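You operate a simulated robot arm through the tools that you are given. There is no shell and no other tool. Be economical: measure what you need, move in short steps, check, and stop when the job is done.

You are at the controls of a simulated two-armed robot. One attempt, no reset.

JOB
Fit the yellow belt cover, shut both latches and switch the drive on.
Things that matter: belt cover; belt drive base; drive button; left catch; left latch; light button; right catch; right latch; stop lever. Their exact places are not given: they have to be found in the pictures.

Only the result counts: the job must be done as asked and must still hold three seconds after the hand-in. Knocking over, shifting, dropping, spilling or breaking anything else fails it. Lids that push on must go on centred and level and be pressed home; caps that screw on are set level and turned clockwise until they are tight.

ROBOT AND FRAMES
Two 6-joint arms with two-finger parallel grippers on one trunk, on a base that drives. Base frame: it is fixed to the floor where the robot stands at the start and does not move with it; the origin is under the middle of the robot, x ahead of it, y to its left, z up. Readings come in m, rad, newtons and seconds.
The left shoulder is at the start at [0.06, 0.187, 1.072], the right one opposite. With the tool pointing down near the work surface each hand reaches from about 0.26 to 0.62 m from the robot's upright axis, wherever it stands, measured 20 degrees to its own side. Places, roughly: belt drive base [0.7, 0.3, 0.8]; drive button [0.8, 0, 0.9]; left catch [0.5, -0.1, 0.9]; left latch [0.8, 0.5, 0.9]; light button [0.4, 0.9, 0.9]; right catch [0.5, -0.6, 0.9]; right latch [0.7, 0.1, 0.9]; stop lever [0.4, 0.8, 0.9]. Payload 1.57 kg a hand.
The tool frame of a hand sits at the grasp point between the pads (the TCP): z along the fingers, y along the line on which they close. The tips reach 0.03 m beyond it. Largest opening 0.11 m; finger width 0.024, thickness 0.012; the body of the gripper, 0.048 by 0.112 m, starts 0.078 m behind the TCP.
Orientation is that of the tool frame in the base frame, as [roll, pitch, yaw] about the fixed x, y, z axes, in that order (R = Rz(yaw) Ry(pitch) Rx(roll)). With the fingers straight down and closing along the base's y, the tool's x points along the base's -x, its y along +y and its z along -z.

CONTROLS
- The arms move only by the tool move_arm. It takes "left_plan", "right_plan" or both (then of equal length, played together; a hand with none holds still); each is a list of rows, each a list of 3 entries, a list of its own where there are three numbers: the shift along the tool's x, y, z in m, then the turn, a rotation vector about the tool's x, y, z in rad, then the opening, from 0 (shut) to 1 (fully open). In form: [[[dx, dy, dz], [ax, ay, az], fingers], ...]. A call has 1 to 10 rows; each row is the pose to reach, as a shift and turn from the pose commanded when the call began, along the tool's axes at that moment. A row lasts 0.2 s, in which the tool goes at most 0.05 m and 0.15 rad; a call with a longer step from one row to the next is refused whole, and so is a gripper value outside its range. A pose out of reach is approached as far as the arm can. The call stops where the force on the tool passes 70 N (or 10 N more than at its start, if that is more) or the arm is blocked; 0.2 s more then pass. Each finger travels about 0.153 m/s and halts on what it meets, pressing with about 28 N; the grip force reading is that of the motor and also rises with nothing between the fingers. The clock runs only during rows and for 0.2 s after the last one: add rows that repeat a pose to give the fingers time. It gives the time, the measured TCP pose, the force on the tool (base axes), the opening and the grip force at its end, in the units of the frame above (readings bear some noise), with the torque about the TCP (base axes, N m) and any sound that the robot's microphone picked up.
- Cameras (640 x 400 px; columns grow to the right, rows downward): "scene" is now at [0.0083, 0.0347, 1.6116]; the picture's right is [0.46, -0.89, 0.00], its down [-0.69, -0.36, -0.62] and it looks along [0.55, 0.29, -0.78] (base axes); focal length 262 px, centre (320, 200). "left" rides on the left gripper at [0.07, -0.016, -0.141] in its tool frame; the picture's right is [0.23, 0.97, 0.00], its down [-0.86, 0.20, -0.48] and it looks along [-0.47, 0.11, 0.88] (tool axes); focal length 222 px, centre (320, 200). "right" rides on the right gripper at [0.07, 0.016, -0.141] in its tool frame; the picture's right is [-0.23, 0.97, 0.00], its down [-0.86, -0.20, -0.48] and it looks along [-0.47, -0.11, 0.88] (tool axes); focal length 222 px, centre (320, 200).
- snapshot(camera): a new picture of that camera. The clock stands still meanwhile.
- lift_body(by): slides the trunk up (or, below 0, down) by that many m; the arms and the scene camera ride with it, the base frame stays. It gives what a move gives, with no picture.
- drive_base(legs): drives the robot by 1 to 6 legs, each [ahead, left, turn to the left] in m, m and rad, along the robot's own axes; the way and the turn of a leg run together, so that a leg with both is an arc; at most 1.5 m and 3.142 rad a leg. The arms and the cameras ride along, it lands a little off, and it stops where it bumps. It gives what a move gives.
- turn_head(pan, tilt): turns the head with the scene camera to pan (to the left, within 1.501 rad either way) and tilt (down, from -0.506 to 1.204), counted from straight ahead of the robot. It gives what a move gives.
- measure_at(camera, pixels): there is no depth. For up to 12 entries [column, row, z] of the newest picture of that camera ("zoom" is the newest enlarged one), the place [x, y] in the base frame at which the ray of that pixel passes the height z, good to about 0.003 m. The clock stands still meanwhile.
- close_up(camera, box): a new picture of the part [left, top, right, bottom] of that camera's present view, enlarged. The clock stands still meanwhile.
- job_done(): hands the job in; it is judged then, once.

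Keep the steps short. Do not move on a guess: measure, check each grasp and each placing, and mend mistakes. In all there are 80 turns and 62 pictures (those below and enlarged ones count). Leave the grippers open and the arms clear of the work at the hand-in unless told otherwise, and finish with a single line.

The tools are called as name(argument=value, ...) on one line, values as JSON. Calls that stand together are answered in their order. move_arm: Moves the arms, as the interface text tells. Its arguments: {"type":"object","properties":{"left_plan":{"type":"array","items":{"type":"array"}},"right_plan":{"type":"array","items":{"type":"array"}}},"required":[]} The other tools are called the same way: lift_body (by) slides the trunk up or down; drive_base (legs) drives the base; turn_head (pan, tilt) turns the head that bears the scene camera; snapshot (camera) takes a picture; measure_at (camera, pixels) gives the place at which the rays of pixels pass given heights; close_up (camera, box) takes an enlarged picture of a part of a camera's view; job_done () hands the job in.

At the start:

```text
time_s: 0.0
left_eef_pos: [0.4146, 0.3824, 1.1696]
left_tcp_rot: [3.141, -0.001, 3.14]
left_force: [0.9, 0.2, -0.1]
left_ft_torque: [0.02, -0.01, -0.02]
left_width: 0.1098
left_grip_force: 0.1
right_eef_pos: [0.2811, -0.0018, 1.2129]
right_tcp_rot: [3.141, 0.001, 3.141]
right_force: [0.8, -0.5, -0.4]
right_ft_torque: [-0.02, -0.03, 0.03]
right_width: 0.1097
right_grip_force: 0.1
trunk travel left (down, up): [-0.7, 0.29]
robot x, y, heading: [0.0027, 0.0017, 0.003]
head pan, tilt: [0.48, 0.899]
```

scene: 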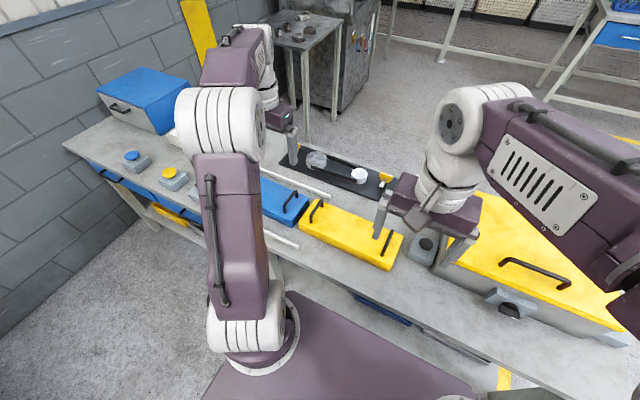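
right: 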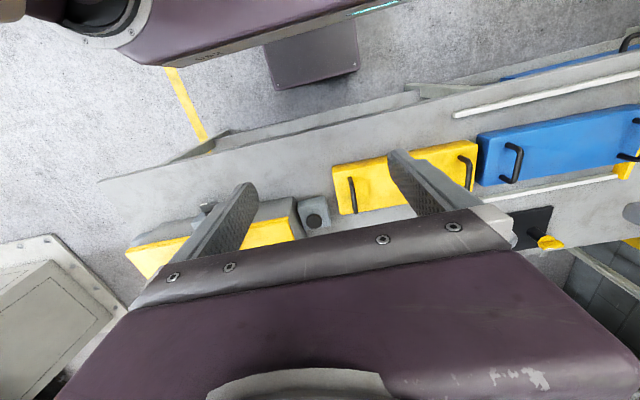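
left: 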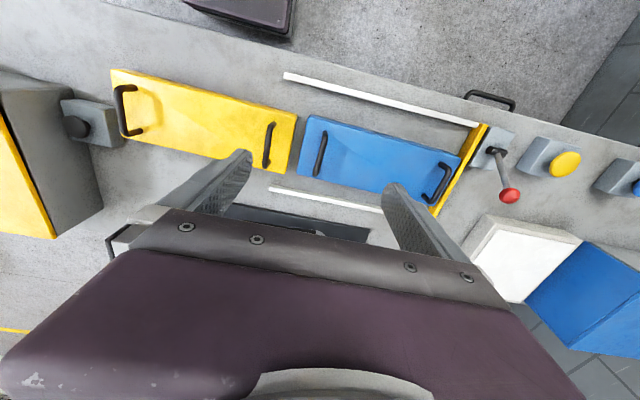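

I see a table with a yellow and a blue flat cover with handles, a black base with pulleys behind, and buttons and a lever to the left. The arms block part of the view, so I will take enlarged views first.

close_up(camera="scene", box=[240, 110, 480, 280])

close_up(camera="left", box=[40, 40, 480, 280])

```text
2.35 times, centred on (360, 195) of scene
```

zoom: 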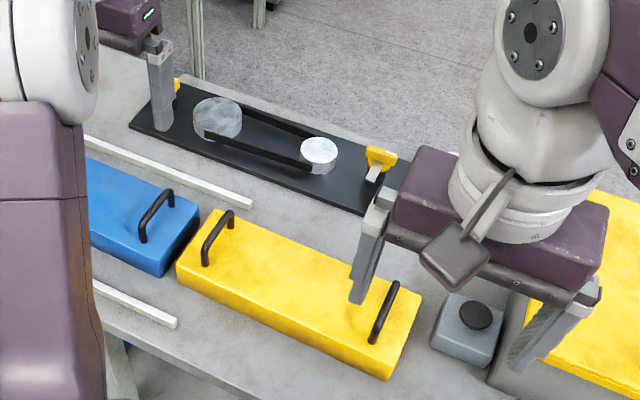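

```text
1.45 times, centred on (260, 160) of left
```

zoom: 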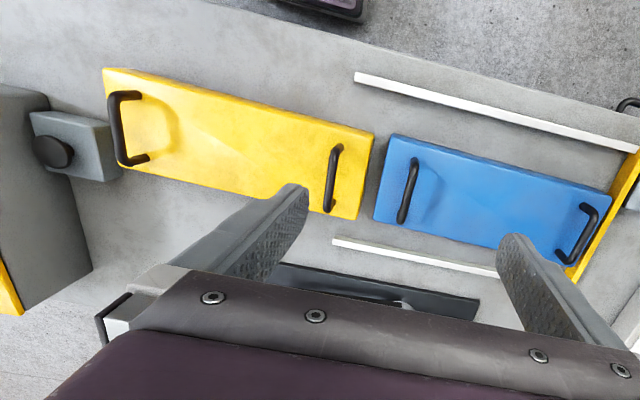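

Measure the table items at guessed heights with the scene camera, and look from the left camera too.

measure_at(camera="scene", pixels=[[314.5, 200.1, 0.86], [402.6, 236.3, 0.86], [299.6, 221.4, 0.86], [389.8, 262.2, 0.86], [388.9, 271.6, 0.8], [279.1, 164.4, 0.8], [379, 200.5, 0.8], [385.5, 178, 0.85], [299.6, 146, 0.85], [427, 245, 0.88], [317, 160, 0.85], [360, 176, 0.85]])

measure_at(camera="left", pixels=[[111, 69, 0.86], [297, 114, 0.86], [108, 133, 0.86], [285, 174, 0.86], [75, 127, 0.88], [127, 110, 0.9], [268, 145, 0.9]])

turn_head(pan=0.75, tilt=0.75)

```text
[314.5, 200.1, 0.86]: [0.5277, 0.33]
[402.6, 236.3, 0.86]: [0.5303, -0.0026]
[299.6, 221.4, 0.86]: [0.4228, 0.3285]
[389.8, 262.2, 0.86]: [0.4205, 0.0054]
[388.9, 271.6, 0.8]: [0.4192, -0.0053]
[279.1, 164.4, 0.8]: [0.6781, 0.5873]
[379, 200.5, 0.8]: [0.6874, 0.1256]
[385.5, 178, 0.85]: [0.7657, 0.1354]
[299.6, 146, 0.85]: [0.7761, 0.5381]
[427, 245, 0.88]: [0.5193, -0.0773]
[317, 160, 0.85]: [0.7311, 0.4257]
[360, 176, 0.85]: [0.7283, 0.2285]
```

```text
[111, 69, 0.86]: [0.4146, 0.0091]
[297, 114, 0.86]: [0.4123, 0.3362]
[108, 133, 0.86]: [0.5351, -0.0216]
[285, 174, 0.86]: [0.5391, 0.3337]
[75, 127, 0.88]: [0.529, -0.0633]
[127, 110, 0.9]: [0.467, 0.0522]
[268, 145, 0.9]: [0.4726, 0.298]
```

```text
time_s: 0.8
left_eef_pos: [0.4152, 0.3848, 1.1683]
left_tcp_rot: [-3.141, 0.0, 3.14]
left_force: [1.2, 0.2, -0.4]
left_ft_torque: [-0.03, 0.0, 0.05]
left_width: 0.1101
left_grip_force: 0.2
right_eef_pos: [0.2808, -0.0018, 1.2124]
right_tcp_rot: [3.14, 0.0, 3.141]
right_force: [1.0, -0.3, -0.7]
right_ft_torque: [0.01, 0.01, 0.01]
right_width: 0.11
right_grip_force: 0.1
trunk travel left (down, up): [-0.7, 0.29]
robot x, y, heading: [-0.0033, -0.0004, -0.001]
head pan, tilt: [0.75, 0.75]
```

Arms hide the base. I'll move the hands sideways outward to free the view: left to y 0.6, right to y −0.25.

move_arm(left_plan=[[[0, 0.045, 0], [0, 0, 0], 1], [[0.02, 0.09, 0], [0, 0, 0], 1], [[0.04, 0.13, 0], [0, 0, 0], 1], [[0.06, 0.17, 0], [0, 0, 0], 1], [[0.08, 0.2, 0], [0, 0, 0], 1], [[0.08, 0.2, 0], [0, 0, 0], 1]], right_plan=[[[0, -0.045, 0], [0, 0, 0], 1], [[0, -0.09, 0], [0, 0, 0], 1], [[0, -0.135, 0], [0, 0, 0], 1], [[0, -0.18, 0], [0, 0, 0], 1], [[0, -0.225, 0], [0, 0, 0], 1], [[0, -0.27, 0], [0, 0, 0], 1]])

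turn_head(pan=0.35, tilt=0.8)

snapshot(camera="scene")

```text
time_s: 2.2
left_eef_pos: [0.3353, 0.5803, 1.1709]
left_tcp_rot: [3.141, -0.002, 3.142]
left_force: [0.0, -0.2, -0.4]
left_ft_torque: [0.02, 0.01, -0.01]
left_width: 0.1099
left_grip_force: 0.1
right_eef_pos: [0.2811, -0.2752, 1.2123]
right_tcp_rot: [3.14, 0.0, 3.141]
right_force: [0.7, -0.8, 0.5]
right_ft_torque: [0.03, 0.06, 0.0]
right_width: 0.11
right_grip_force: 0.0
trunk travel left (down, up): [-0.7, 0.29]
robot x, y, heading: [0.003, 0.004, -0.0]
head pan, tilt: [0.75, 0.75]
```

```text
time_s: 3.0
left_eef_pos: [0.3346, 0.583, 1.1705]
left_tcp_rot: [3.141, 0.0, 3.139]
left_force: [0.6, 0.4, -0.6]
left_ft_torque: [-0.03, 0.02, 0.01]
left_width: 0.1099
left_grip_force: 0.0
right_eef_pos: [0.2805, -0.2728, 1.2133]
right_tcp_rot: [3.141, 0.001, 3.14]
right_force: [-0.2, -1.0, -0.2]
right_ft_torque: [-0.01, 0.0, 0.06]
right_width: 0.1099
right_grip_force: 0.0
trunk travel left (down, up): [-0.7, 0.29]
robot x, y, heading: [0.0005, 0.0008, 0.001]
head pan, tilt: [0.351, 0.799]
```

```text
56 pictures are left
```

scene: 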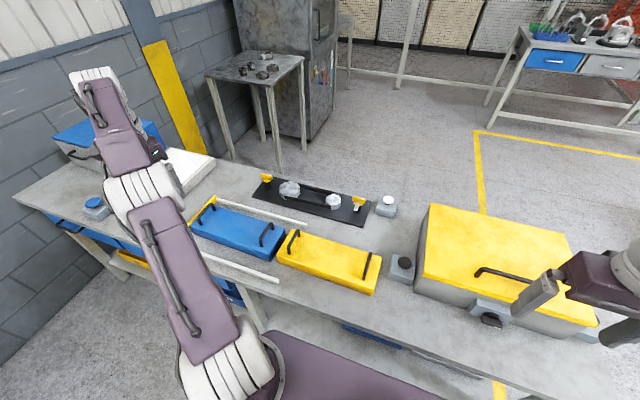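

close_up(camera="scene", box=[230, 160, 430, 285])

measure_at(camera="scene", pixels=[[266, 178, 0.85], [358, 203, 0.85], [388, 201, 0.87], [252, 201, 0.8], [355, 228, 0.8], [370, 203, 0.8], [288, 240, 0.9], [370, 266, 0.9], [278, 259, 0.85], [373, 287, 0.85], [295, 229, 0.85], [382, 254, 0.85]])

```text
3.20 times, centred on (330, 222) of scene
```

zoom: 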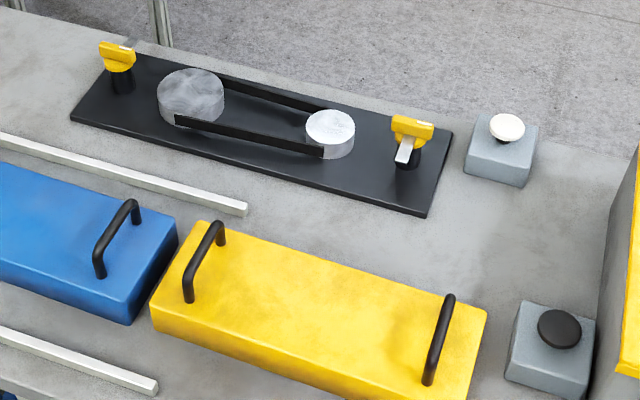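

```text
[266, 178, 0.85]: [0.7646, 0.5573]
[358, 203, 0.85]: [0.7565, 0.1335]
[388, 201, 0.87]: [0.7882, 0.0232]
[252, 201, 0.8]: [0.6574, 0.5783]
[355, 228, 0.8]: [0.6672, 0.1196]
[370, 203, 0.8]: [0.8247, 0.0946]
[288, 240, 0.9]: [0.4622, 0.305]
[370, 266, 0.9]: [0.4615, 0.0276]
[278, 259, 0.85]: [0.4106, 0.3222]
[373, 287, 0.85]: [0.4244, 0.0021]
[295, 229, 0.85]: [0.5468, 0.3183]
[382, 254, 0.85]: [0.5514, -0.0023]
```

I see the base with two yellow latch knobs on posts near (0.76, 0.557) and (0.757, 0.134), and the white drive button near (0.79, 0.02). To reach x≈0.75 I must drive closer; check the clearance between robot base and table.

turn_head(pan=0.3, tilt=1.2)

snapshot(camera="scene")

```text
time_s: 3.9
left_eef_pos: [0.3338, 0.5832, 1.1702]
left_tcp_rot: [3.14, 0.002, -3.141]
left_force: [0.4, 0.6, -0.3]
left_ft_torque: [0.0, 0.0, 0.0]
left_width: 0.1099
left_grip_force: 0.0
right_eef_pos: [0.2797, -0.2729, 1.2119]
right_tcp_rot: [-3.141, 0.0, 3.141]
right_force: [0.2, -0.4, 0.0]
right_ft_torque: [-0.01, 0.01, 0.0]
right_width: 0.1102
right_grip_force: 0.1
trunk travel left (down, up): [-0.7, 0.29]
robot x, y, heading: [0.0008, 0.0029, 0.002]
head pan, tilt: [0.3, 1.201]
```

```text
54 pictures are left
```

scene: 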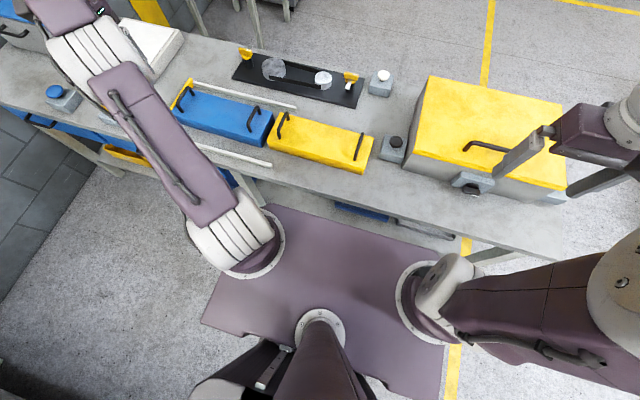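

Measure the shoulder plate's front edge and the table edge.

measure_at(camera="scene", pixels=[[262, 204, 1.0], [455, 252, 1.0], [300, 188, 0.8], [480, 244, 0.8], [202, 321, 1.0], [262, 204, 0.3], [455, 252, 0.3]])

```text
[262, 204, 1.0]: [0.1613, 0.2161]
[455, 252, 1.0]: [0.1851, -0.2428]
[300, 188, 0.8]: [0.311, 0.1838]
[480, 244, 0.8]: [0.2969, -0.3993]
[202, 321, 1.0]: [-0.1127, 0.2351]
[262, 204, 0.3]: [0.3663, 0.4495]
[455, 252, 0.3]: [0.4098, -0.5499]
```

The plate front is at x≈0.17, the table edge at x≈0.31. I drive ahead 0.12 and left 0.165 to stand in front of the yellow cover.

drive_base(legs=[[0, 0.165, 0], [0.12, 0, 0]])

turn_head(pan=0.2, tilt=1.0)

snapshot(camera="scene")

```text
time_s: 6.2
left_eef_pos: [0.4579, 0.7439, 1.1707]
left_tcp_rot: [-3.141, 0.001, 3.137]
left_force: [-0.4, 0.4, 0.7]
left_ft_torque: [0.01, 0.0, -0.03]
left_width: 0.1099
left_grip_force: 0.0
right_eef_pos: [0.3994, -0.112, 1.2125]
right_tcp_rot: [3.141, 0.003, 3.138]
right_force: [0.2, 0.5, 0.8]
right_ft_torque: [-0.04, 0.0, 0.0]
right_width: 0.11
right_grip_force: 0.1
trunk travel left (down, up): [-0.7, 0.29]
robot x, y, heading: [0.1237, 0.1602, -0.006]
head pan, tilt: [0.3, 1.201]
```

```text
time_s: 6.9
left_eef_pos: [0.458, 0.7428, 1.1704]
left_tcp_rot: [-3.141, -0.001, 3.137]
left_force: [0.4, 1.5, 0.2]
left_ft_torque: [-0.04, 0.0, -0.02]
left_width: 0.1101
left_grip_force: 0.1
right_eef_pos: [0.4002, -0.1123, 1.2135]
right_tcp_rot: [-3.142, 0.0, 3.137]
right_force: [-0.8, 0.1, 0.0]
right_ft_torque: [-0.01, 0.0, -0.01]
right_width: 0.1102
right_grip_force: 0.0
trunk travel left (down, up): [-0.7, 0.29]
robot x, y, heading: [0.1227, 0.1613, -0.001]
head pan, tilt: [0.201, 1.0]
```

```text
53 pictures are left
```

scene: 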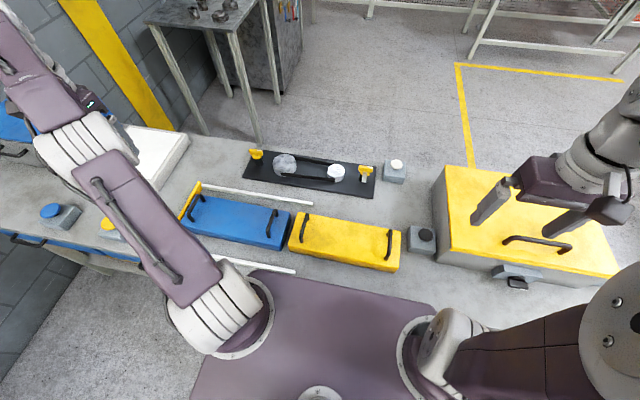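

No bump. I now bring both hands above and before the base for wrist views of the latches.

move_arm(left_plan=[[[-0.02, -0.04, 0], [0, 0, 0], 1], [[-0.04, -0.08, 0], [0, 0, 0], 1], [[-0.06, -0.12, 0], [0, 0, 0], 1], [[-0.08, -0.16, 0.01], [0, 0, 0], 1], [[-0.09, -0.2, 0.02], [0, 0, 0], 1], [[-0.1, -0.24, 0.02], [0, 0, 0], 1], [[-0.1, -0.24, 0.02], [0, 0, 0], 1]], right_plan=[[[-0.025, 0.04, 0.01], [0, 0, 0], 1], [[-0.05, 0.08, 0.02], [0, 0, 0], 1], [[-0.075, 0.12, 0.03], [0, 0, 0], 1], [[-0.1, 0.16, 0.04], [0, 0, 0], 1], [[-0.125, 0.2, 0.05], [0, 0, 0], 1], [[-0.15, 0.24, 0.06], [0, 0, 0], 1], [[-0.15, 0.24, 0.06], [0, 0, 0], 1]])

snapshot(camera="left")

snapshot(camera="right")

```text
time_s: 8.5
left_eef_pos: [0.556, 0.5034, 1.1503]
left_tcp_rot: [-3.141, -0.001, 3.138]
left_force: [-0.1, 0.2, -0.7]
left_ft_torque: [0.01, -0.03, 0.0]
left_width: 0.11
left_grip_force: 0.0
right_eef_pos: [0.5525, 0.1284, 1.1509]
right_tcp_rot: [-3.141, 0.003, 3.139]
right_force: [0.8, 0.1, 0.5]
right_ft_torque: [0.0, -0.04, 0.0]
right_width: 0.1098
right_grip_force: 0.0
trunk travel left (down, up): [-0.7, 0.29]
robot x, y, heading: [0.1213, 0.1611, -0.006]
head pan, tilt: [0.201, 1.0]
```

```text
52 pictures are left
```

left: 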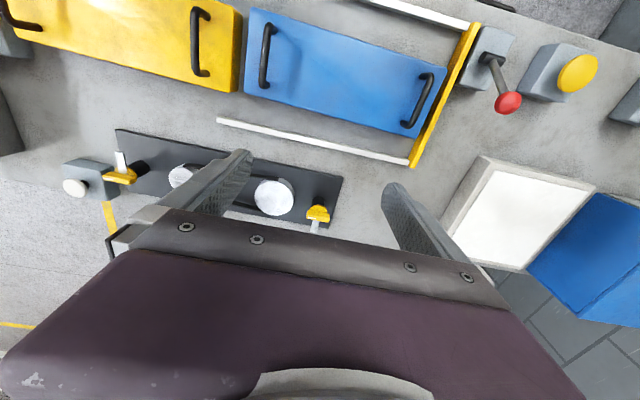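

```text
51 pictures are left
```

right: 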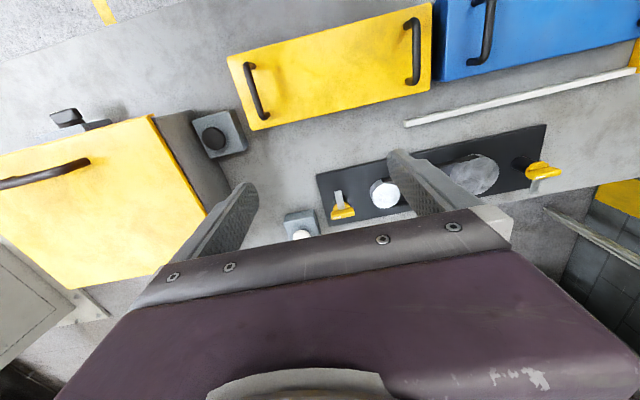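

The latches are rotary: a silver tongue sticks out along x at each (right toward −x, left toward +x). Enlarge both.

close_up(camera="right", box=[270, 150, 430, 250])

close_up(camera="left", box=[250, 160, 370, 235])

close_up(camera="right", box=[440, 120, 600, 220])

measure_at(camera="right", pixels=[[341, 211, 0.86], [338, 194, 0.86], [301, 234, 0.87], [541, 170, 0.86], [258, 92, 0.9], [413, 54, 0.9], [227, 58, 0.85], [254, 129, 0.85], [431, 88, 0.85], [432, 3, 0.85], [316, 173, 0.81], [545, 125, 0.81]])

measure_at(camera="left", pixels=[[318, 212, 0.86], [314, 228, 0.86], [74, 188, 0.87], [121, 177, 0.86], [120, 160, 0.86], [197, 42, 0.9], [116, 130, 0.81], [342, 176, 0.81], [241, 7, 0.85], [232, 92, 0.85]])

```text
4.00 times, centred on (350, 200) of right
```

zoom: 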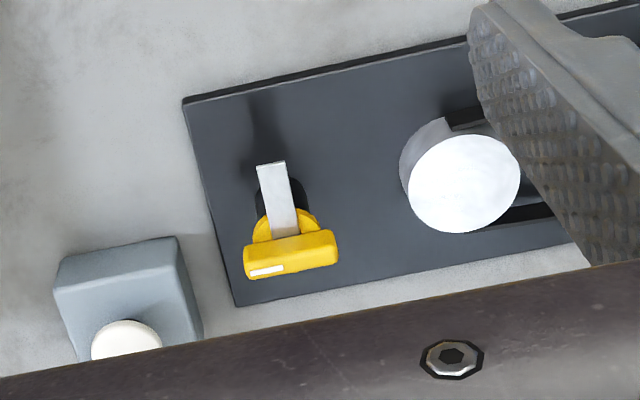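

```text
5.33 times, centred on (310, 198) of left
```

zoom: 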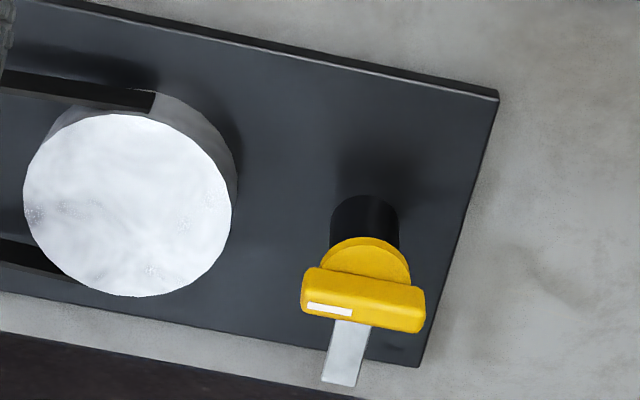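

```text
4.00 times, centred on (520, 170) of right
```

zoom: 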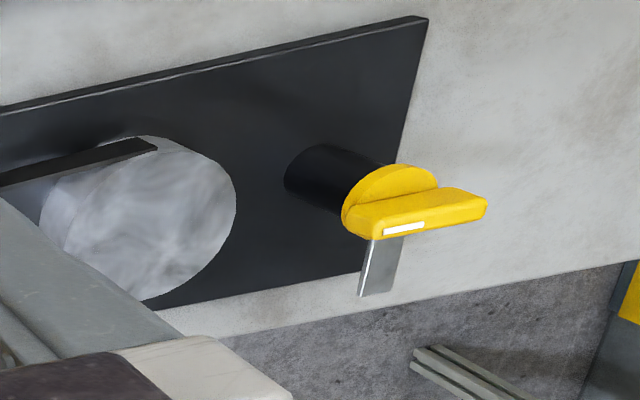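

```text
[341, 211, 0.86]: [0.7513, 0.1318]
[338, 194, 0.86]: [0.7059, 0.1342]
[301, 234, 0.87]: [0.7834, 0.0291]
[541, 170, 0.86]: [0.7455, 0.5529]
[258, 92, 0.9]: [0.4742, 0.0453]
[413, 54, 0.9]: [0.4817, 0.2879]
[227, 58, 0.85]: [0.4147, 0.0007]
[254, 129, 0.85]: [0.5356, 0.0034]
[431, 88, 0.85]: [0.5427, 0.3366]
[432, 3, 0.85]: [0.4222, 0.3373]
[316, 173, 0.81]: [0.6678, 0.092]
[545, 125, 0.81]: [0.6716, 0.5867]
```

```text
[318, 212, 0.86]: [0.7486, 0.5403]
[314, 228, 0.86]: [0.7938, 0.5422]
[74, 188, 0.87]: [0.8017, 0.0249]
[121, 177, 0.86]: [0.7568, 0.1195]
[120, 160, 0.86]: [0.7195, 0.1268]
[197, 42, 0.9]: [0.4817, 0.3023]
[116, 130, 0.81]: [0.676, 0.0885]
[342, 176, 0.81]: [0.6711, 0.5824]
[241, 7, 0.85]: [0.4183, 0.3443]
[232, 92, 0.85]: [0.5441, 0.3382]
```

Triangulating both views: latch knobs at (0.740, 0.538) and (0.742, 0.132), knob top z≈0.875; drive button (0.79, 0.03, 0.875); cover centre ≈(0.479, 0.169), top z≈0.845, handle bars at y≈0.041 and 0.294, z≈0.883. Next drive ahead 0.07 so that the base is in reach.

drive_base(legs=[[0.07, 0, 0]])

```text
time_s: 9.4
left_eef_pos: [0.5694, 0.5044, 1.1488]
left_tcp_rot: [-3.141, -0.002, -3.14]
left_force: [0.7, 0.4, -0.4]
left_ft_torque: [0.03, 0.05, 0.03]
left_width: 0.1099
left_grip_force: 0.0
right_eef_pos: [0.5658, 0.1291, 1.1505]
right_tcp_rot: [-3.142, -0.002, -3.139]
right_force: [-0.1, 0.1, 0.0]
right_ft_torque: [-0.02, 0.05, 0.01]
right_width: 0.11
right_grip_force: 0.1
trunk travel left (down, up): [-0.7, 0.29]
robot x, y, heading: [0.1322, 0.1617, 0.005]
head pan, tilt: [0.201, 1.0]
stopped in leg 1: the robot was blocked; the commanded pose is now the measured one
```

Blocked at x=0.132, so the base lies at the edge of reach. I test whether hands tilted 0.4 rad forward can reach x=0.741 at the handles' lateral offset, high up (z≈1.0), with nothing held.

move_arm(left_plan=[[[-0.02, -0.03, 0.02], [0, -0.06, 0], 1], [[-0.04, -0.06, 0.04], [0, -0.12, 0], 1], [[-0.065, -0.09, 0.06], [0, -0.18, 0], 1], [[-0.09, -0.12, 0.08], [0, -0.24, 0], 1], [[-0.11, -0.15, 0.1], [0, -0.3, 0], 1], [[-0.13, -0.18, 0.12], [0, -0.36, 0], 1], [[-0.15, -0.2, 0.14], [0, -0.4, 0], 1], [[-0.172, -0.215, 0.149], [0, -0.4, 0], 1], [[-0.172, -0.215, 0.149], [0, -0.4, 0], 1]], right_plan=[[[-0.02, -0.01, 0.02], [0, -0.06, 0], 1], [[-0.04, -0.02, 0.04], [0, -0.12, 0], 1], [[-0.065, -0.035, 0.06], [0, -0.18, 0], 1], [[-0.09, -0.05, 0.08], [0, -0.24, 0], 1], [[-0.11, -0.06, 0.1], [0, -0.3, 0], 1], [[-0.13, -0.075, 0.12], [0, -0.36, 0], 1], [[-0.15, -0.085, 0.14], [0, -0.4, 0], 1], [[-0.175, -0.094, 0.149], [0, -0.4, 0], 1], [[-0.175, -0.094, 0.149], [0, -0.4, 0], 1]])

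```text
time_s: 11.4
left_eef_pos: [0.7432, 0.2905, 1.0032]
left_tcp_rot: [-3.141, 0.402, -3.14]
left_force: [0.4, 0.2, 0.3]
left_ft_torque: [-0.01, -0.01, 0.01]
left_width: 0.11
left_grip_force: 0.0
right_eef_pos: [0.7379, 0.0342, 1.0022]
right_tcp_rot: [-3.141, 0.401, -3.139]
right_force: [-0.3, 0.3, 0.5]
right_ft_torque: [0.0, 0.01, -0.02]
right_width: 0.1099
right_grip_force: 0.0
trunk travel left (down, up): [-0.7, 0.29]
robot x, y, heading: [0.1301, 0.1616, 0.004]
head pan, tilt: [0.201, 1.0]
```

Both reach. Keep this tilt; retreat to above the cover handles (x=0.476, z=1.0), then check by pictures.

move_arm(left_plan=[[[0.041, 0, -0.0173], [0, 0, 0], 1], [[0.082, 0, -0.0347], [0, 0, 0], 1], [[0.123, 0.001, -0.052], [0, 0, 0], 1], [[0.164, 0.002, -0.0693], [0, 0, 0], 1], [[0.205, 0.003, -0.0867], [0, 0, 0], 1], [[0.246, 0.0035, -0.104], [0, 0, 0], 1], [[0.246, 0.0035, -0.104], [0, 0, 0], 1]], right_plan=[[[0.04, 0, -0.017], [0, 0, 0], 1], [[0.08, 0.001, -0.034], [0, 0, 0], 1], [[0.12, 0.002, -0.051], [0, 0, 0], 1], [[0.16, 0.004, -0.068], [0, 0, 0], 1], [[0.2, 0.006, -0.085], [0, 0, 0], 1], [[0.2413, 0.007, -0.102], [0, 0, 0], 1], [[0.2413, 0.007, -0.102], [0, 0, 0], 1]])

turn_head(pan=0.0, tilt=1.15)

snapshot(camera="scene")

snapshot(camera="left")

snapshot(camera="right")

```text
time_s: 13.0
left_eef_pos: [0.4905, 0.2862, 1.0029]
left_tcp_rot: [3.139, 0.396, -3.139]
left_force: [-0.2, -0.3, 0.3]
left_ft_torque: [-0.01, 0.01, 0.04]
left_width: 0.1099
left_grip_force: 0.1
left hand out of reach, approached as far as the arm can: row 6, 7
right_eef_pos: [0.4884, 0.0474, 1.0042]
right_tcp_rot: [-3.141, 0.398, -3.139]
right_force: [0.4, -0.4, 0.3]
right_ft_torque: [-0.01, -0.01, -0.02]
right_width: 0.11
right_grip_force: 0.1
right hand out of reach, approached as far as the arm can: row 6, 7
trunk travel left (down, up): [-0.7, 0.29]
robot x, y, heading: [0.1302, 0.1605, 0.004]
head pan, tilt: [0.201, 1.0]
```

```text
time_s: 13.7
left_eef_pos: [0.49, 0.2866, 1.0058]
left_tcp_rot: [3.141, 0.398, -3.14]
left_force: [0.3, 0.1, 0.4]
left_ft_torque: [-0.02, 0.03, 0.01]
left_width: 0.11
left_grip_force: 0.0
right_eef_pos: [0.4872, 0.0468, 1.0056]
right_tcp_rot: [-3.141, 0.398, -3.14]
right_force: [-0.1, -0.5, -0.5]
right_ft_torque: [-0.02, -0.02, 0.03]
right_width: 0.1101
right_grip_force: 0.0
trunk travel left (down, up): [-0.7, 0.29]
robot x, y, heading: [0.1318, 0.1589, -0.003]
head pan, tilt: [0.0, 1.15]
```

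```text
47 pictures are left
```

scene: 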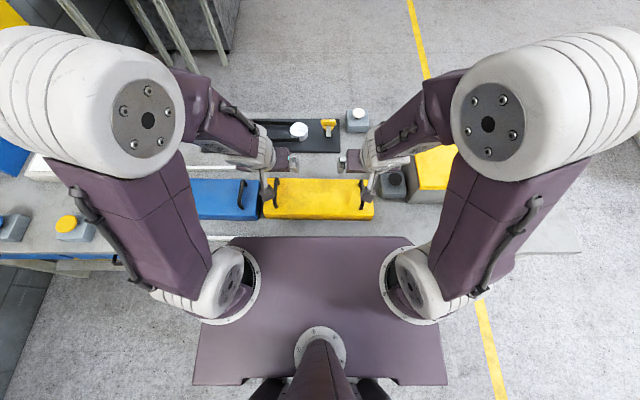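

```text
46 pictures are left
```

left: 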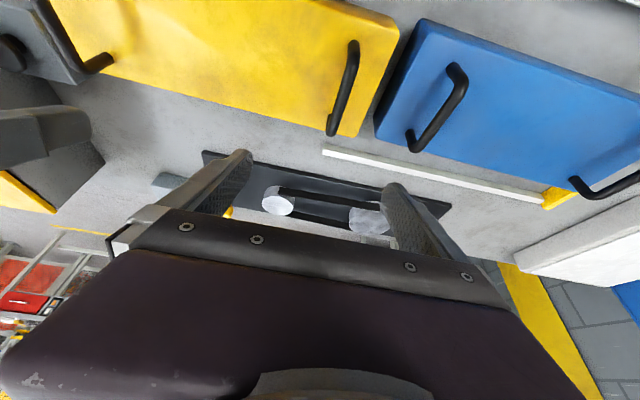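

```text
45 pictures are left
```

right: 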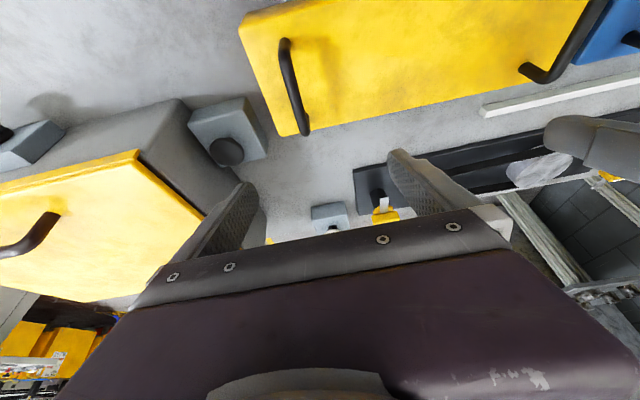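

With this tilt the reach is too short inward here. I measure the handles in the present views, then back the base 0.085 m.

measure_at(camera="right", pixels=[[285, 42, 0.883], [304, 131, 0.883], [240, 28, 0.845], [283, 134, 0.845]])

measure_at(camera="left", pixels=[[355, 46, 0.883], [332, 130, 0.883], [397, 28, 0.845], [358, 134, 0.845]])

drive_base(legs=[[-0.085, 0, 0]])

```text
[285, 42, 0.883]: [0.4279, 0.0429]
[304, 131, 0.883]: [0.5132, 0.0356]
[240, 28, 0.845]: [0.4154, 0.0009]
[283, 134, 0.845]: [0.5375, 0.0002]
```

```text
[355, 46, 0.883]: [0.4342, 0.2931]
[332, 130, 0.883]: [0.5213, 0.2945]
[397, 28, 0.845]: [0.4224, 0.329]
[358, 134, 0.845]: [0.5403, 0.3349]
```

```text
time_s: 14.8
left_eef_pos: [0.407, 0.2861, 1.0059]
left_tcp_rot: [3.14, 0.398, -3.141]
left_force: [0.0, -0.4, -0.5]
left_ft_torque: [0.05, 0.0, -0.02]
left_width: 0.1102
left_grip_force: 0.0
right_eef_pos: [0.4045, 0.048, 1.0047]
right_tcp_rot: [-3.141, 0.398, -3.139]
right_force: [0.0, -0.5, -0.1]
right_ft_torque: [0.03, -0.01, 0.04]
right_width: 0.11
right_grip_force: 0.1
trunk travel left (down, up): [-0.7, 0.29]
robot x, y, heading: [0.0484, 0.1609, 0.002]
head pan, tilt: [0.0, 1.15]
```

Backed off. Handles: right bar y≈0.039, x 0.428–0.515; left bar y≈0.294, x 0.434–0.521. Lower the open fingers to z≈0.92 straddling the bars.

move_arm(left_plan=[[[-0.03, 0.004, 0.0127], [0, 0, 0], 1], [[-0.0645, 0.008, 0.0272], [0, 0, 0], 1], [[-0.048, 0.008, 0.0664], [0, 0, 0], 1], [[-0.0314, 0.008, 0.1055], [0, 0, 0], 1], [[-0.0314, 0.008, 0.1055], [0, 0, 0], 1]], right_plan=[[[-0.03, -0.004, 0.0127], [0, 0, 0], 1], [[-0.064, -0.009, 0.027], [0, 0, 0], 1], [[-0.0475, -0.009, 0.066], [0, 0, 0], 1], [[-0.031, -0.009, 0.1053], [0, 0, 0], 1], [[-0.031, -0.009, 0.1053], [0, 0, 0], 1]])

snapshot(camera="right")

snapshot(camera="left")

```text
time_s: 16.0
left_eef_pos: [0.4768, 0.299, 0.9193]
left_tcp_rot: [-3.142, 0.397, -3.134]
left_force: [-0.2, -0.6, -0.9]
left_ft_torque: [0.01, 0.02, -0.01]
left_width: 0.1099
left_grip_force: 0.0
left hand out of reach, approached as far as the arm can: row 3
right_eef_pos: [0.4726, 0.04, 0.9186]
right_tcp_rot: [-3.14, 0.397, -3.14]
right_force: [-0.8, 0.4, 0.2]
right_ft_torque: [0.0, 0.01, -0.01]
right_width: 0.1102
right_grip_force: 0.0
right hand out of reach, approached as far as the arm can: row 3
trunk travel left (down, up): [-0.7, 0.29]
robot x, y, heading: [0.0475, 0.1621, -0.003]
head pan, tilt: [0.0, 1.15]
```

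```text
44 pictures are left
```

right: 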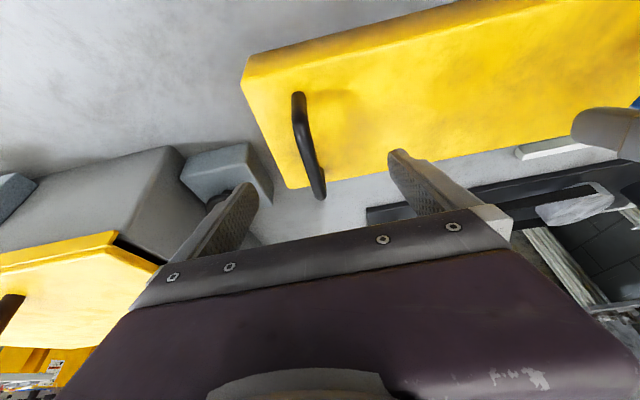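

```text
43 pictures are left
```

left: 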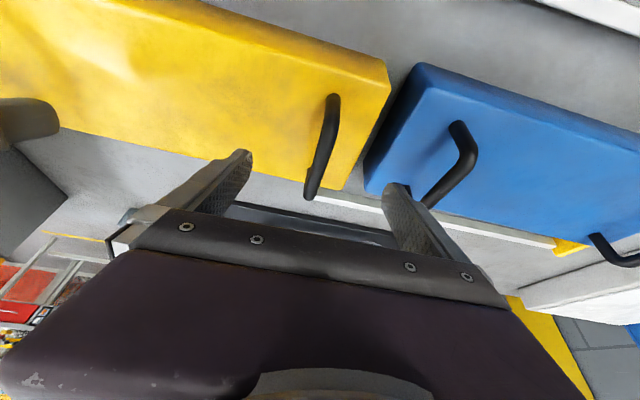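

Refine with measurement of the handle ends.

measure_at(camera="right", pixels=[[299, 94, 0.883], [318, 196, 0.883], [308, 140, 0.883], [242, 75, 0.845], [286, 188, 0.845]])

measure_at(camera="left", pixels=[[333, 96, 0.883], [309, 195, 0.883], [321, 140, 0.883], [390, 83, 0.845], [345, 188, 0.845]])

```text
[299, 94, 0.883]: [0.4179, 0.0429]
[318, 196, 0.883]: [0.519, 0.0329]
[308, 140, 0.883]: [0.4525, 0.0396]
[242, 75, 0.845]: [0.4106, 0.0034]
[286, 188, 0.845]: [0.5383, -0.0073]
```

```text
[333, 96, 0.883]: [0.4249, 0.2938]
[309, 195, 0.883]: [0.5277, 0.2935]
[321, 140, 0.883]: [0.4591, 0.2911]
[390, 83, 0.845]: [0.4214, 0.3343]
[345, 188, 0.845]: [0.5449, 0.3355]
```

Lateral alignment fine (left 6 mm to correct). Lower 0.034 to z≈0.885, then check.

move_arm(left_plan=[[[0.0066, -0.006, 0.0157], [0, 0, 0], 1], [[0.0132, -0.006, 0.0313], [0, 0, 0], 1], [[0.0132, -0.006, 0.0313], [0, 0, 0], 1]], right_plan=[[[0.0066, 0, 0.0157], [0, 0, 0], 1], [[0.0132, 0, 0.0313], [0, 0, 0], 1], [[0.0132, 0, 0.0313], [0, 0, 0], 1]])

```text
time_s: 16.8
left_eef_pos: [0.4771, 0.29, 0.8882]
left_tcp_rot: [3.129, 0.393, 3.14]
left_force: [-0.5, 0.1, 1.4]
left_ft_torque: [0.01, -0.05, 0.02]
left_width: 0.1101
left_grip_force: 0.1
right_eef_pos: [0.4748, 0.0405, 0.886]
right_tcp_rot: [-3.128, 0.394, -3.137]
right_force: [-0.3, 0.3, 0.3]
right_ft_torque: [-0.01, -0.01, -0.01]
right_width: 0.1098
right_grip_force: 0.1
trunk travel left (down, up): [-0.7, 0.29]
robot x, y, heading: [0.0525, 0.1607, 0.0]
head pan, tilt: [0.0, 1.15]
```

No contact. Close both grippers on the bars.

move_arm(left_plan=[[[0, 0, 0], [0, 0, 0], 0.4], [[0, 0, 0], [0, 0, 0], 0.0], [[0, 0, 0], [0, 0, 0], 0.0], [[0, 0, 0], [0, 0, 0], 0.0]], right_plan=[[[0, 0, 0], [0, 0, 0], 0.4], [[0, 0, 0], [0, 0, 0], 0.0], [[0, 0, 0], [0, 0, 0], 0.0], [[0, 0, 0], [0, 0, 0], 0.0]])

snapshot(camera="right")

snapshot(camera="left")

```text
time_s: 17.8
left_eef_pos: [0.4769, 0.2907, 0.8884]
left_tcp_rot: [3.129, 0.393, -3.138]
left_force: [-0.1, 56.5, 3.1]
left_ft_torque: [-0.14, -0.22, -0.7]
left_width: 0.0198
left_grip_force: 28.0
right_eef_pos: [0.4748, 0.0391, 0.8861]
right_tcp_rot: [-3.129, 0.396, 3.14]
right_force: [2.5, -56.5, 1.9]
right_ft_torque: [0.21, -0.38, -0.38]
right_width: 0.0181
right_grip_force: 27.6
trunk travel left (down, up): [-0.7, 0.29]
robot x, y, heading: [0.0467, 0.1603, 0.005]
head pan, tilt: [0.0, 1.15]
```

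```text
42 pictures are left
```

right: 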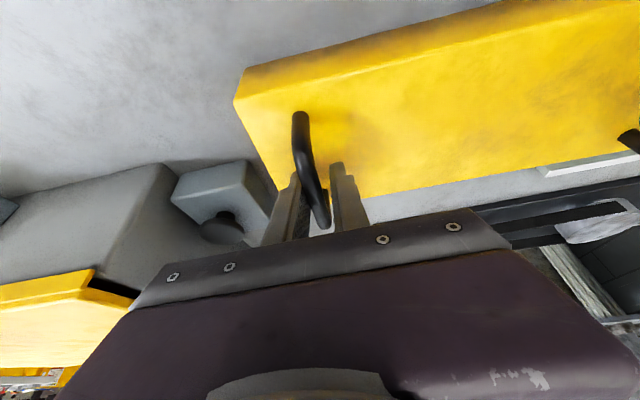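

```text
41 pictures are left
```

left: 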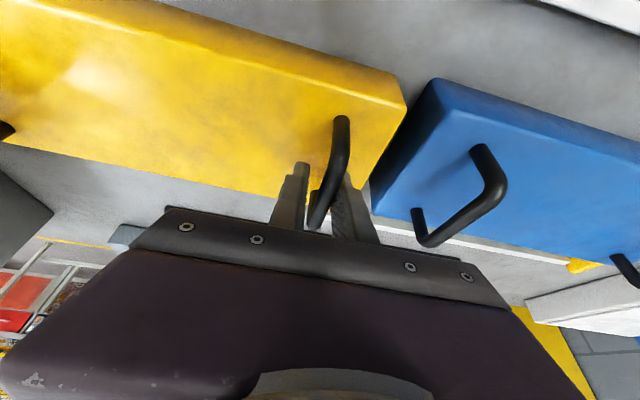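

Both bars are gripped (width ≈0.019), but the hands pull against each other with ±56 N along y: they are too close together. Spread them a little.

move_arm(left_plan=[[[0, 0.001, 0], [0, 0, 0], 0], [[0, 0.002, 0], [0, 0, 0], 0], [[0, 0.002, 0], [0, 0, 0], 0]], right_plan=[[[0, -0.001, 0], [0, 0, 0], 0], [[0, -0.002, 0], [0, 0, 0], 0], [[0, -0.002, 0], [0, 0, 0], 0]])

```text
time_s: 18.6
left_eef_pos: [0.4765, 0.292, 0.8865]
left_tcp_rot: [3.13, 0.393, -3.14]
left_force: [-3.6, 55.7, 8.7]
left_ft_torque: [-0.07, 0.22, -0.57]
left_width: 0.0203
left_grip_force: 28.3
right_eef_pos: [0.4758, 0.0352, 0.8875]
right_tcp_rot: [-3.13, 0.392, -3.137]
right_force: [3.2, -52.8, -0.3]
right_ft_torque: [0.23, 0.14, -0.42]
right_width: 0.0119
right_grip_force: 28.2
trunk travel left (down, up): [-0.7, 0.29]
robot x, y, heading: [0.0484, 0.1622, -0.001]
head pan, tilt: [0.0, 1.15]
```

Spreading helped (right width now 0.012). Continue: left +0.004, right −0.002.

move_arm(left_plan=[[[0, 0.002, 0], [0, 0, 0], 0], [[0, 0.004, 0], [0, 0, 0], 0], [[0, 0.004, 0], [0, 0, 0], 0]], right_plan=[[[0, -0.001, 0], [0, 0, 0], 0], [[0, -0.001, 0], [0, 0, 0], 0], [[0, -0.001, 0], [0, 0, 0], 0]])

```text
time_s: 19.4
left_eef_pos: [0.4764, 0.2927, 0.8863]
left_tcp_rot: [3.13, 0.394, -3.138]
left_force: [-3.9, 56.0, 8.3]
left_ft_torque: [-0.11, 0.09, -0.59]
left_width: 0.0201
left_grip_force: 28.4
left hand out of reach, approached as far as the arm can: row 1, 2, 3
right_eef_pos: [0.4752, 0.0372, 0.8881]
right_tcp_rot: [-3.128, 0.395, -3.14]
right_force: [2.8, -52.3, 0.3]
right_ft_torque: [0.3, 0.57, -0.37]
right_width: 0.0121
right_grip_force: 27.8
right hand out of reach, approached as far as the arm can: row 1, 2, 3
trunk travel left (down, up): [-0.7, 0.29]
robot x, y, heading: [0.0472, 0.161, 0.007]
head pan, tilt: [0.0, 1.15]
```

The hands sit at a joint limit here. Release, lift the trunk 0.06, back off 0.10 m for a better arm posture and regrip.

move_arm(left_plan=[[[0, 0, 0], [0, 0, 0], 1], [[0, 0, 0], [0, 0, 0], 1], [[0, 0, 0], [0, 0, 0], 1]], right_plan=[[[0, 0, 0], [0, 0, 0], 1], [[0, 0, 0], [0, 0, 0], 1], [[0, 0, 0], [0, 0, 0], 1]])

lift_body(by=0.07)

drive_base(legs=[[-0.1, 0, 0]])

```text
time_s: 20.2
left_eef_pos: [0.4776, 0.2885, 0.8872]
left_tcp_rot: [3.129, 0.394, 3.14]
left_force: [-1.0, -0.4, -0.1]
left_ft_torque: [0.01, -0.02, 0.02]
left_width: 0.1102
left_grip_force: 0.1
right_eef_pos: [0.4764, 0.0367, 0.8875]
right_tcp_rot: [-3.13, 0.395, -3.136]
right_force: [-1.1, -0.4, 0.0]
right_ft_torque: [-0.01, -0.01, 0.03]
right_width: 0.1099
right_grip_force: 0.1
trunk travel left (down, up): [-0.7, 0.29]
robot x, y, heading: [0.046, 0.1627, 0.003]
head pan, tilt: [0.0, 1.15]
```

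```text
time_s: 21.3
left_eef_pos: [0.4772, 0.2903, 0.9573]
left_tcp_rot: [3.129, 0.394, -3.14]
left_force: [-0.4, -0.2, 0.2]
left_ft_torque: [0.02, -0.01, 0.02]
left_width: 0.1103
left_grip_force: 0.1
right_eef_pos: [0.4758, 0.0366, 0.958]
right_tcp_rot: [-3.129, 0.396, -3.137]
right_force: [0.0, -0.6, -0.5]
right_ft_torque: [-0.01, -0.03, -0.01]
right_width: 0.11
right_grip_force: 0.1
trunk travel left (down, up): [-0.77, 0.22]
robot x, y, heading: [0.0488, 0.1591, 0.004]
head pan, tilt: [0.0, 1.15]
```

```text
time_s: 22.4
left_eef_pos: [0.3794, 0.2892, 0.9569]
left_tcp_rot: [3.129, 0.391, -3.141]
left_force: [-0.5, 0.4, -0.8]
left_ft_torque: [0.02, 0.01, 0.02]
left_width: 0.1099
left_grip_force: 0.0
right_eef_pos: [0.3779, 0.0371, 0.9572]
right_tcp_rot: [-3.129, 0.392, -3.136]
right_force: [0.1, 0.0, 0.3]
right_ft_torque: [-0.01, -0.01, 0.02]
right_width: 0.11
right_grip_force: 0.2
trunk travel left (down, up): [-0.77, 0.22]
robot x, y, heading: [-0.0501, 0.1616, 0.003]
head pan, tilt: [0.0, 1.15]
```

Move hands forward 0.097 over the bars and correct the small roll; then view.

move_arm(left_plan=[[[-0.045, 0.002, 0.0185], [0.006, 0, 0], 1], [[-0.0896, 0.005, 0.0371], [0.0126, 0, 0], 1], [[-0.0896, 0.005, 0.0371], [0.0126, 0, 0], 1]], right_plan=[[[-0.045, 0, 0.0185], [-0.006, 0, 0], 1], [[-0.0896, 0, 0.0371], [-0.0126, 0, 0], 1], [[-0.0896, 0, 0.0371], [-0.0126, 0, 0], 1]])

snapshot(camera="right")

snapshot(camera="left")

```text
time_s: 23.2
left_eef_pos: [0.4735, 0.295, 0.9586]
left_tcp_rot: [3.141, 0.398, 3.137]
left_force: [-0.2, -0.3, -0.4]
left_ft_torque: [-0.02, 0.0, 0.01]
left_width: 0.1099
left_grip_force: 0.1
left hand out of reach, approached as far as the arm can: row 2
right_eef_pos: [0.4773, 0.0366, 0.961]
right_tcp_rot: [3.141, 0.399, -3.136]
right_force: [0.1, -0.2, 0.1]
right_ft_torque: [0.0, 0.01, -0.01]
right_width: 0.1098
right_grip_force: 0.1
right hand out of reach, approached as far as the arm can: row 2
trunk travel left (down, up): [-0.77, 0.22]
robot x, y, heading: [-0.0484, 0.1626, -0.005]
head pan, tilt: [0.0, 1.15]
```

```text
40 pictures are left
```

right: 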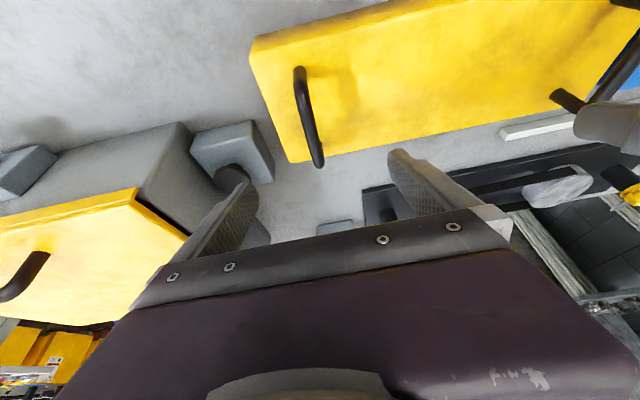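

```text
39 pictures are left
```

left: 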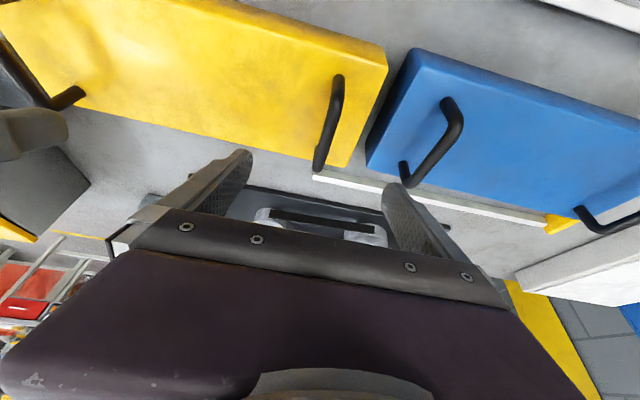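

measure_at(camera="right", pixels=[[299, 72, 0.883], [309, 112, 0.883], [319, 162, 0.883], [250, 53, 0.845], [288, 162, 0.845]])

measure_at(camera="left", pixels=[[338, 78, 0.883], [329, 116, 0.883], [318, 166, 0.883], [388, 63, 0.845], [344, 166, 0.845]])

```text
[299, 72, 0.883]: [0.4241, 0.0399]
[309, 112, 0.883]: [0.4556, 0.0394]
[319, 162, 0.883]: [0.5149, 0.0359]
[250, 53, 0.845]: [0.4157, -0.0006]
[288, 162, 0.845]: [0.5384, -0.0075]
```

```text
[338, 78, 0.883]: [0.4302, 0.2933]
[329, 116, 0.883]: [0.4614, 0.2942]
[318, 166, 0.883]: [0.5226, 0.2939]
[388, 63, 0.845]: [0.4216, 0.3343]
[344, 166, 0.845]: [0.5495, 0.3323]
```

Bars at y≈0.0385 and 0.294, matching hands. Lower the trunk 0.072.

lift_body(by=-0.072)

move_arm(left_plan=[[[0, 0, 0], [0, 0, 0], 0.5], [[0, 0, 0], [0, 0, 0], 0.3], [[0, 0, 0], [0, 0, 0], 0.3]], right_plan=[[[0, 0.002, 0], [0, 0, 0], 0.5], [[0, 0.002, 0], [0, 0, 0], 0.3], [[0, 0.002, 0], [0, 0, 0], 0.3]])

close_up(camera="right", box=[240, 80, 400, 250])

close_up(camera="left", box=[240, 80, 400, 250])

```text
time_s: 24.3
left_eef_pos: [0.4749, 0.2958, 0.8867]
left_tcp_rot: [3.142, 0.394, -3.141]
left_force: [0.0, -0.6, 0.4]
left_ft_torque: [0.01, -0.02, -0.02]
left_width: 0.1102
left_grip_force: 0.1
right_eef_pos: [0.4776, 0.0366, 0.8887]
right_tcp_rot: [-3.141, 0.394, -3.138]
right_force: [0.6, 0.5, 0.3]
right_ft_torque: [0.01, 0.01, -0.01]
right_width: 0.1101
right_grip_force: 0.1
trunk travel left (down, up): [-0.698, 0.292]
robot x, y, heading: [-0.0516, 0.1622, -0.0]
head pan, tilt: [0.0, 1.15]
```

```text
time_s: 25.1
left_eef_pos: [0.4761, 0.2959, 0.8859]
left_tcp_rot: [-3.14, 0.396, -3.14]
left_force: [0.4, 0.4, 0.2]
left_ft_torque: [0.0, -0.04, 0.01]
left_width: 0.033
left_grip_force: 0.2
right_eef_pos: [0.4745, 0.0386, 0.8871]
right_tcp_rot: [3.141, 0.395, -3.136]
right_force: [0.5, 0.3, -0.3]
right_ft_torque: [0.05, 0.03, -0.01]
right_width: 0.0329
right_grip_force: 0.1
trunk travel left (down, up): [-0.698, 0.292]
robot x, y, heading: [-0.0487, 0.1589, 0.005]
head pan, tilt: [0.0, 1.15]
```

```text
2.35 times, centred on (320, 165) of right
```

zoom: 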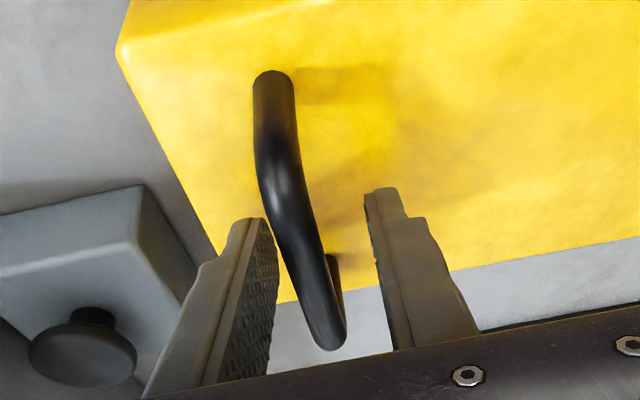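

```text
2.35 times, centred on (320, 165) of left
```

zoom: 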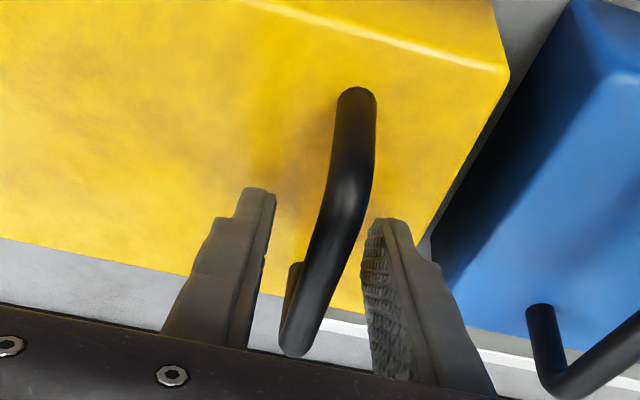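

The bars sit nearer the outer fingers. Shift left hand +0.004, right −0.004, then close.

move_arm(left_plan=[[[0, 0.004, 0], [0, 0, 0], 0.3], [[0, 0.004, 0], [0, 0, 0], 0.15], [[0, 0.004, 0], [0, 0, 0], 0.0], [[0, 0.004, 0], [0, 0, 0], 0.0]], right_plan=[[[0, -0.004, 0], [0, 0, 0], 0.3], [[0, -0.004, 0], [0, 0, 0], 0.15], [[0, -0.004, 0], [0, 0, 0], 0.0], [[0, -0.004, 0], [0, 0, 0], 0.0]])

```text
time_s: 26.1
left_eef_pos: [0.475, 0.2974, 0.8864]
left_tcp_rot: [-3.138, 0.394, 3.137]
left_force: [-5.9, -31.8, 1.4]
left_ft_torque: [0.16, 0.26, -0.49]
left_width: 0.0116
left_grip_force: 28.2
right_eef_pos: [0.4778, 0.0359, 0.8865]
right_tcp_rot: [3.136, 0.397, -3.136]
right_force: [5.1, 30.8, 0.5]
right_ft_torque: [-0.11, 0.14, -0.69]
right_width: 0.0121
right_grip_force: 28.3
trunk travel left (down, up): [-0.698, 0.292]
robot x, y, heading: [-0.0494, 0.1572, -0.0]
head pan, tilt: [0.0, 1.15]
```

Both clamp a 12 mm bar. Inward pull of 31 N: relax by 1.5 mm each.

move_arm(left_plan=[[[0, -0.0008, 0], [0, 0, 0], 0], [[0, -0.0015, 0], [0, 0, 0], 0], [[0, -0.0015, 0], [0, 0, 0], 0]], right_plan=[[[0, 0.0008, 0], [0, 0, 0], 0], [[0, 0.0015, 0], [0, 0, 0], 0], [[0, 0.0015, 0], [0, 0, 0], 0]])

lift_body(by=0.03)

snapshot(camera="scene")

```text
time_s: 26.9
left_eef_pos: [0.4757, 0.2982, 0.8864]
left_tcp_rot: [-3.14, 0.395, 3.141]
left_force: [-4.4, -23.5, -0.2]
left_ft_torque: [0.15, -0.08, -0.56]
left_width: 0.0118
left_grip_force: 27.7
right_eef_pos: [0.4793, 0.0371, 0.887]
right_tcp_rot: [3.139, 0.398, -3.137]
right_force: [6.8, 22.7, 2.3]
right_ft_torque: [-0.08, -0.32, -0.7]
right_width: 0.0119
right_grip_force: 28.0
trunk travel left (down, up): [-0.698, 0.292]
robot x, y, heading: [-0.0496, 0.162, 0.003]
head pan, tilt: [0.0, 1.15]
```

```text
time_s: 27.7
left_eef_pos: [0.475, 0.2966, 0.9151]
left_tcp_rot: [-3.139, 0.393, -3.14]
left_force: [-4.2, -24.4, -4.1]
left_ft_torque: [0.17, 0.17, -0.57]
left_width: 0.0119
left_grip_force: 28.4
right_eef_pos: [0.4782, 0.0362, 0.9164]
right_tcp_rot: [3.139, 0.393, -3.137]
right_force: [4.6, 22.9, -4.1]
right_ft_torque: [-0.09, -0.07, -0.69]
right_width: 0.012
right_grip_force: 28.2
trunk travel left (down, up): [-0.728, 0.262]
robot x, y, heading: [-0.0482, 0.1604, 0.0]
head pan, tilt: [0.0, 1.15]
```

```text
36 pictures are left
```

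scene: 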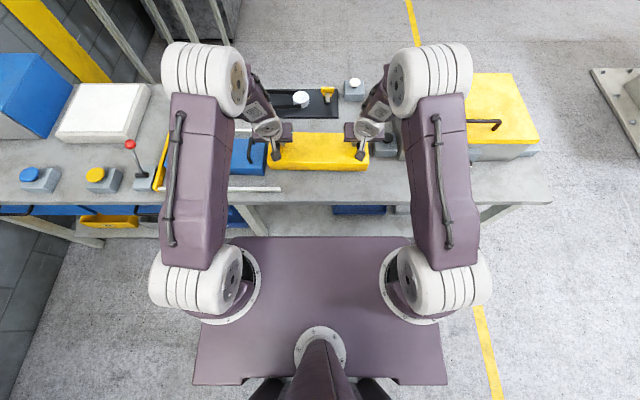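

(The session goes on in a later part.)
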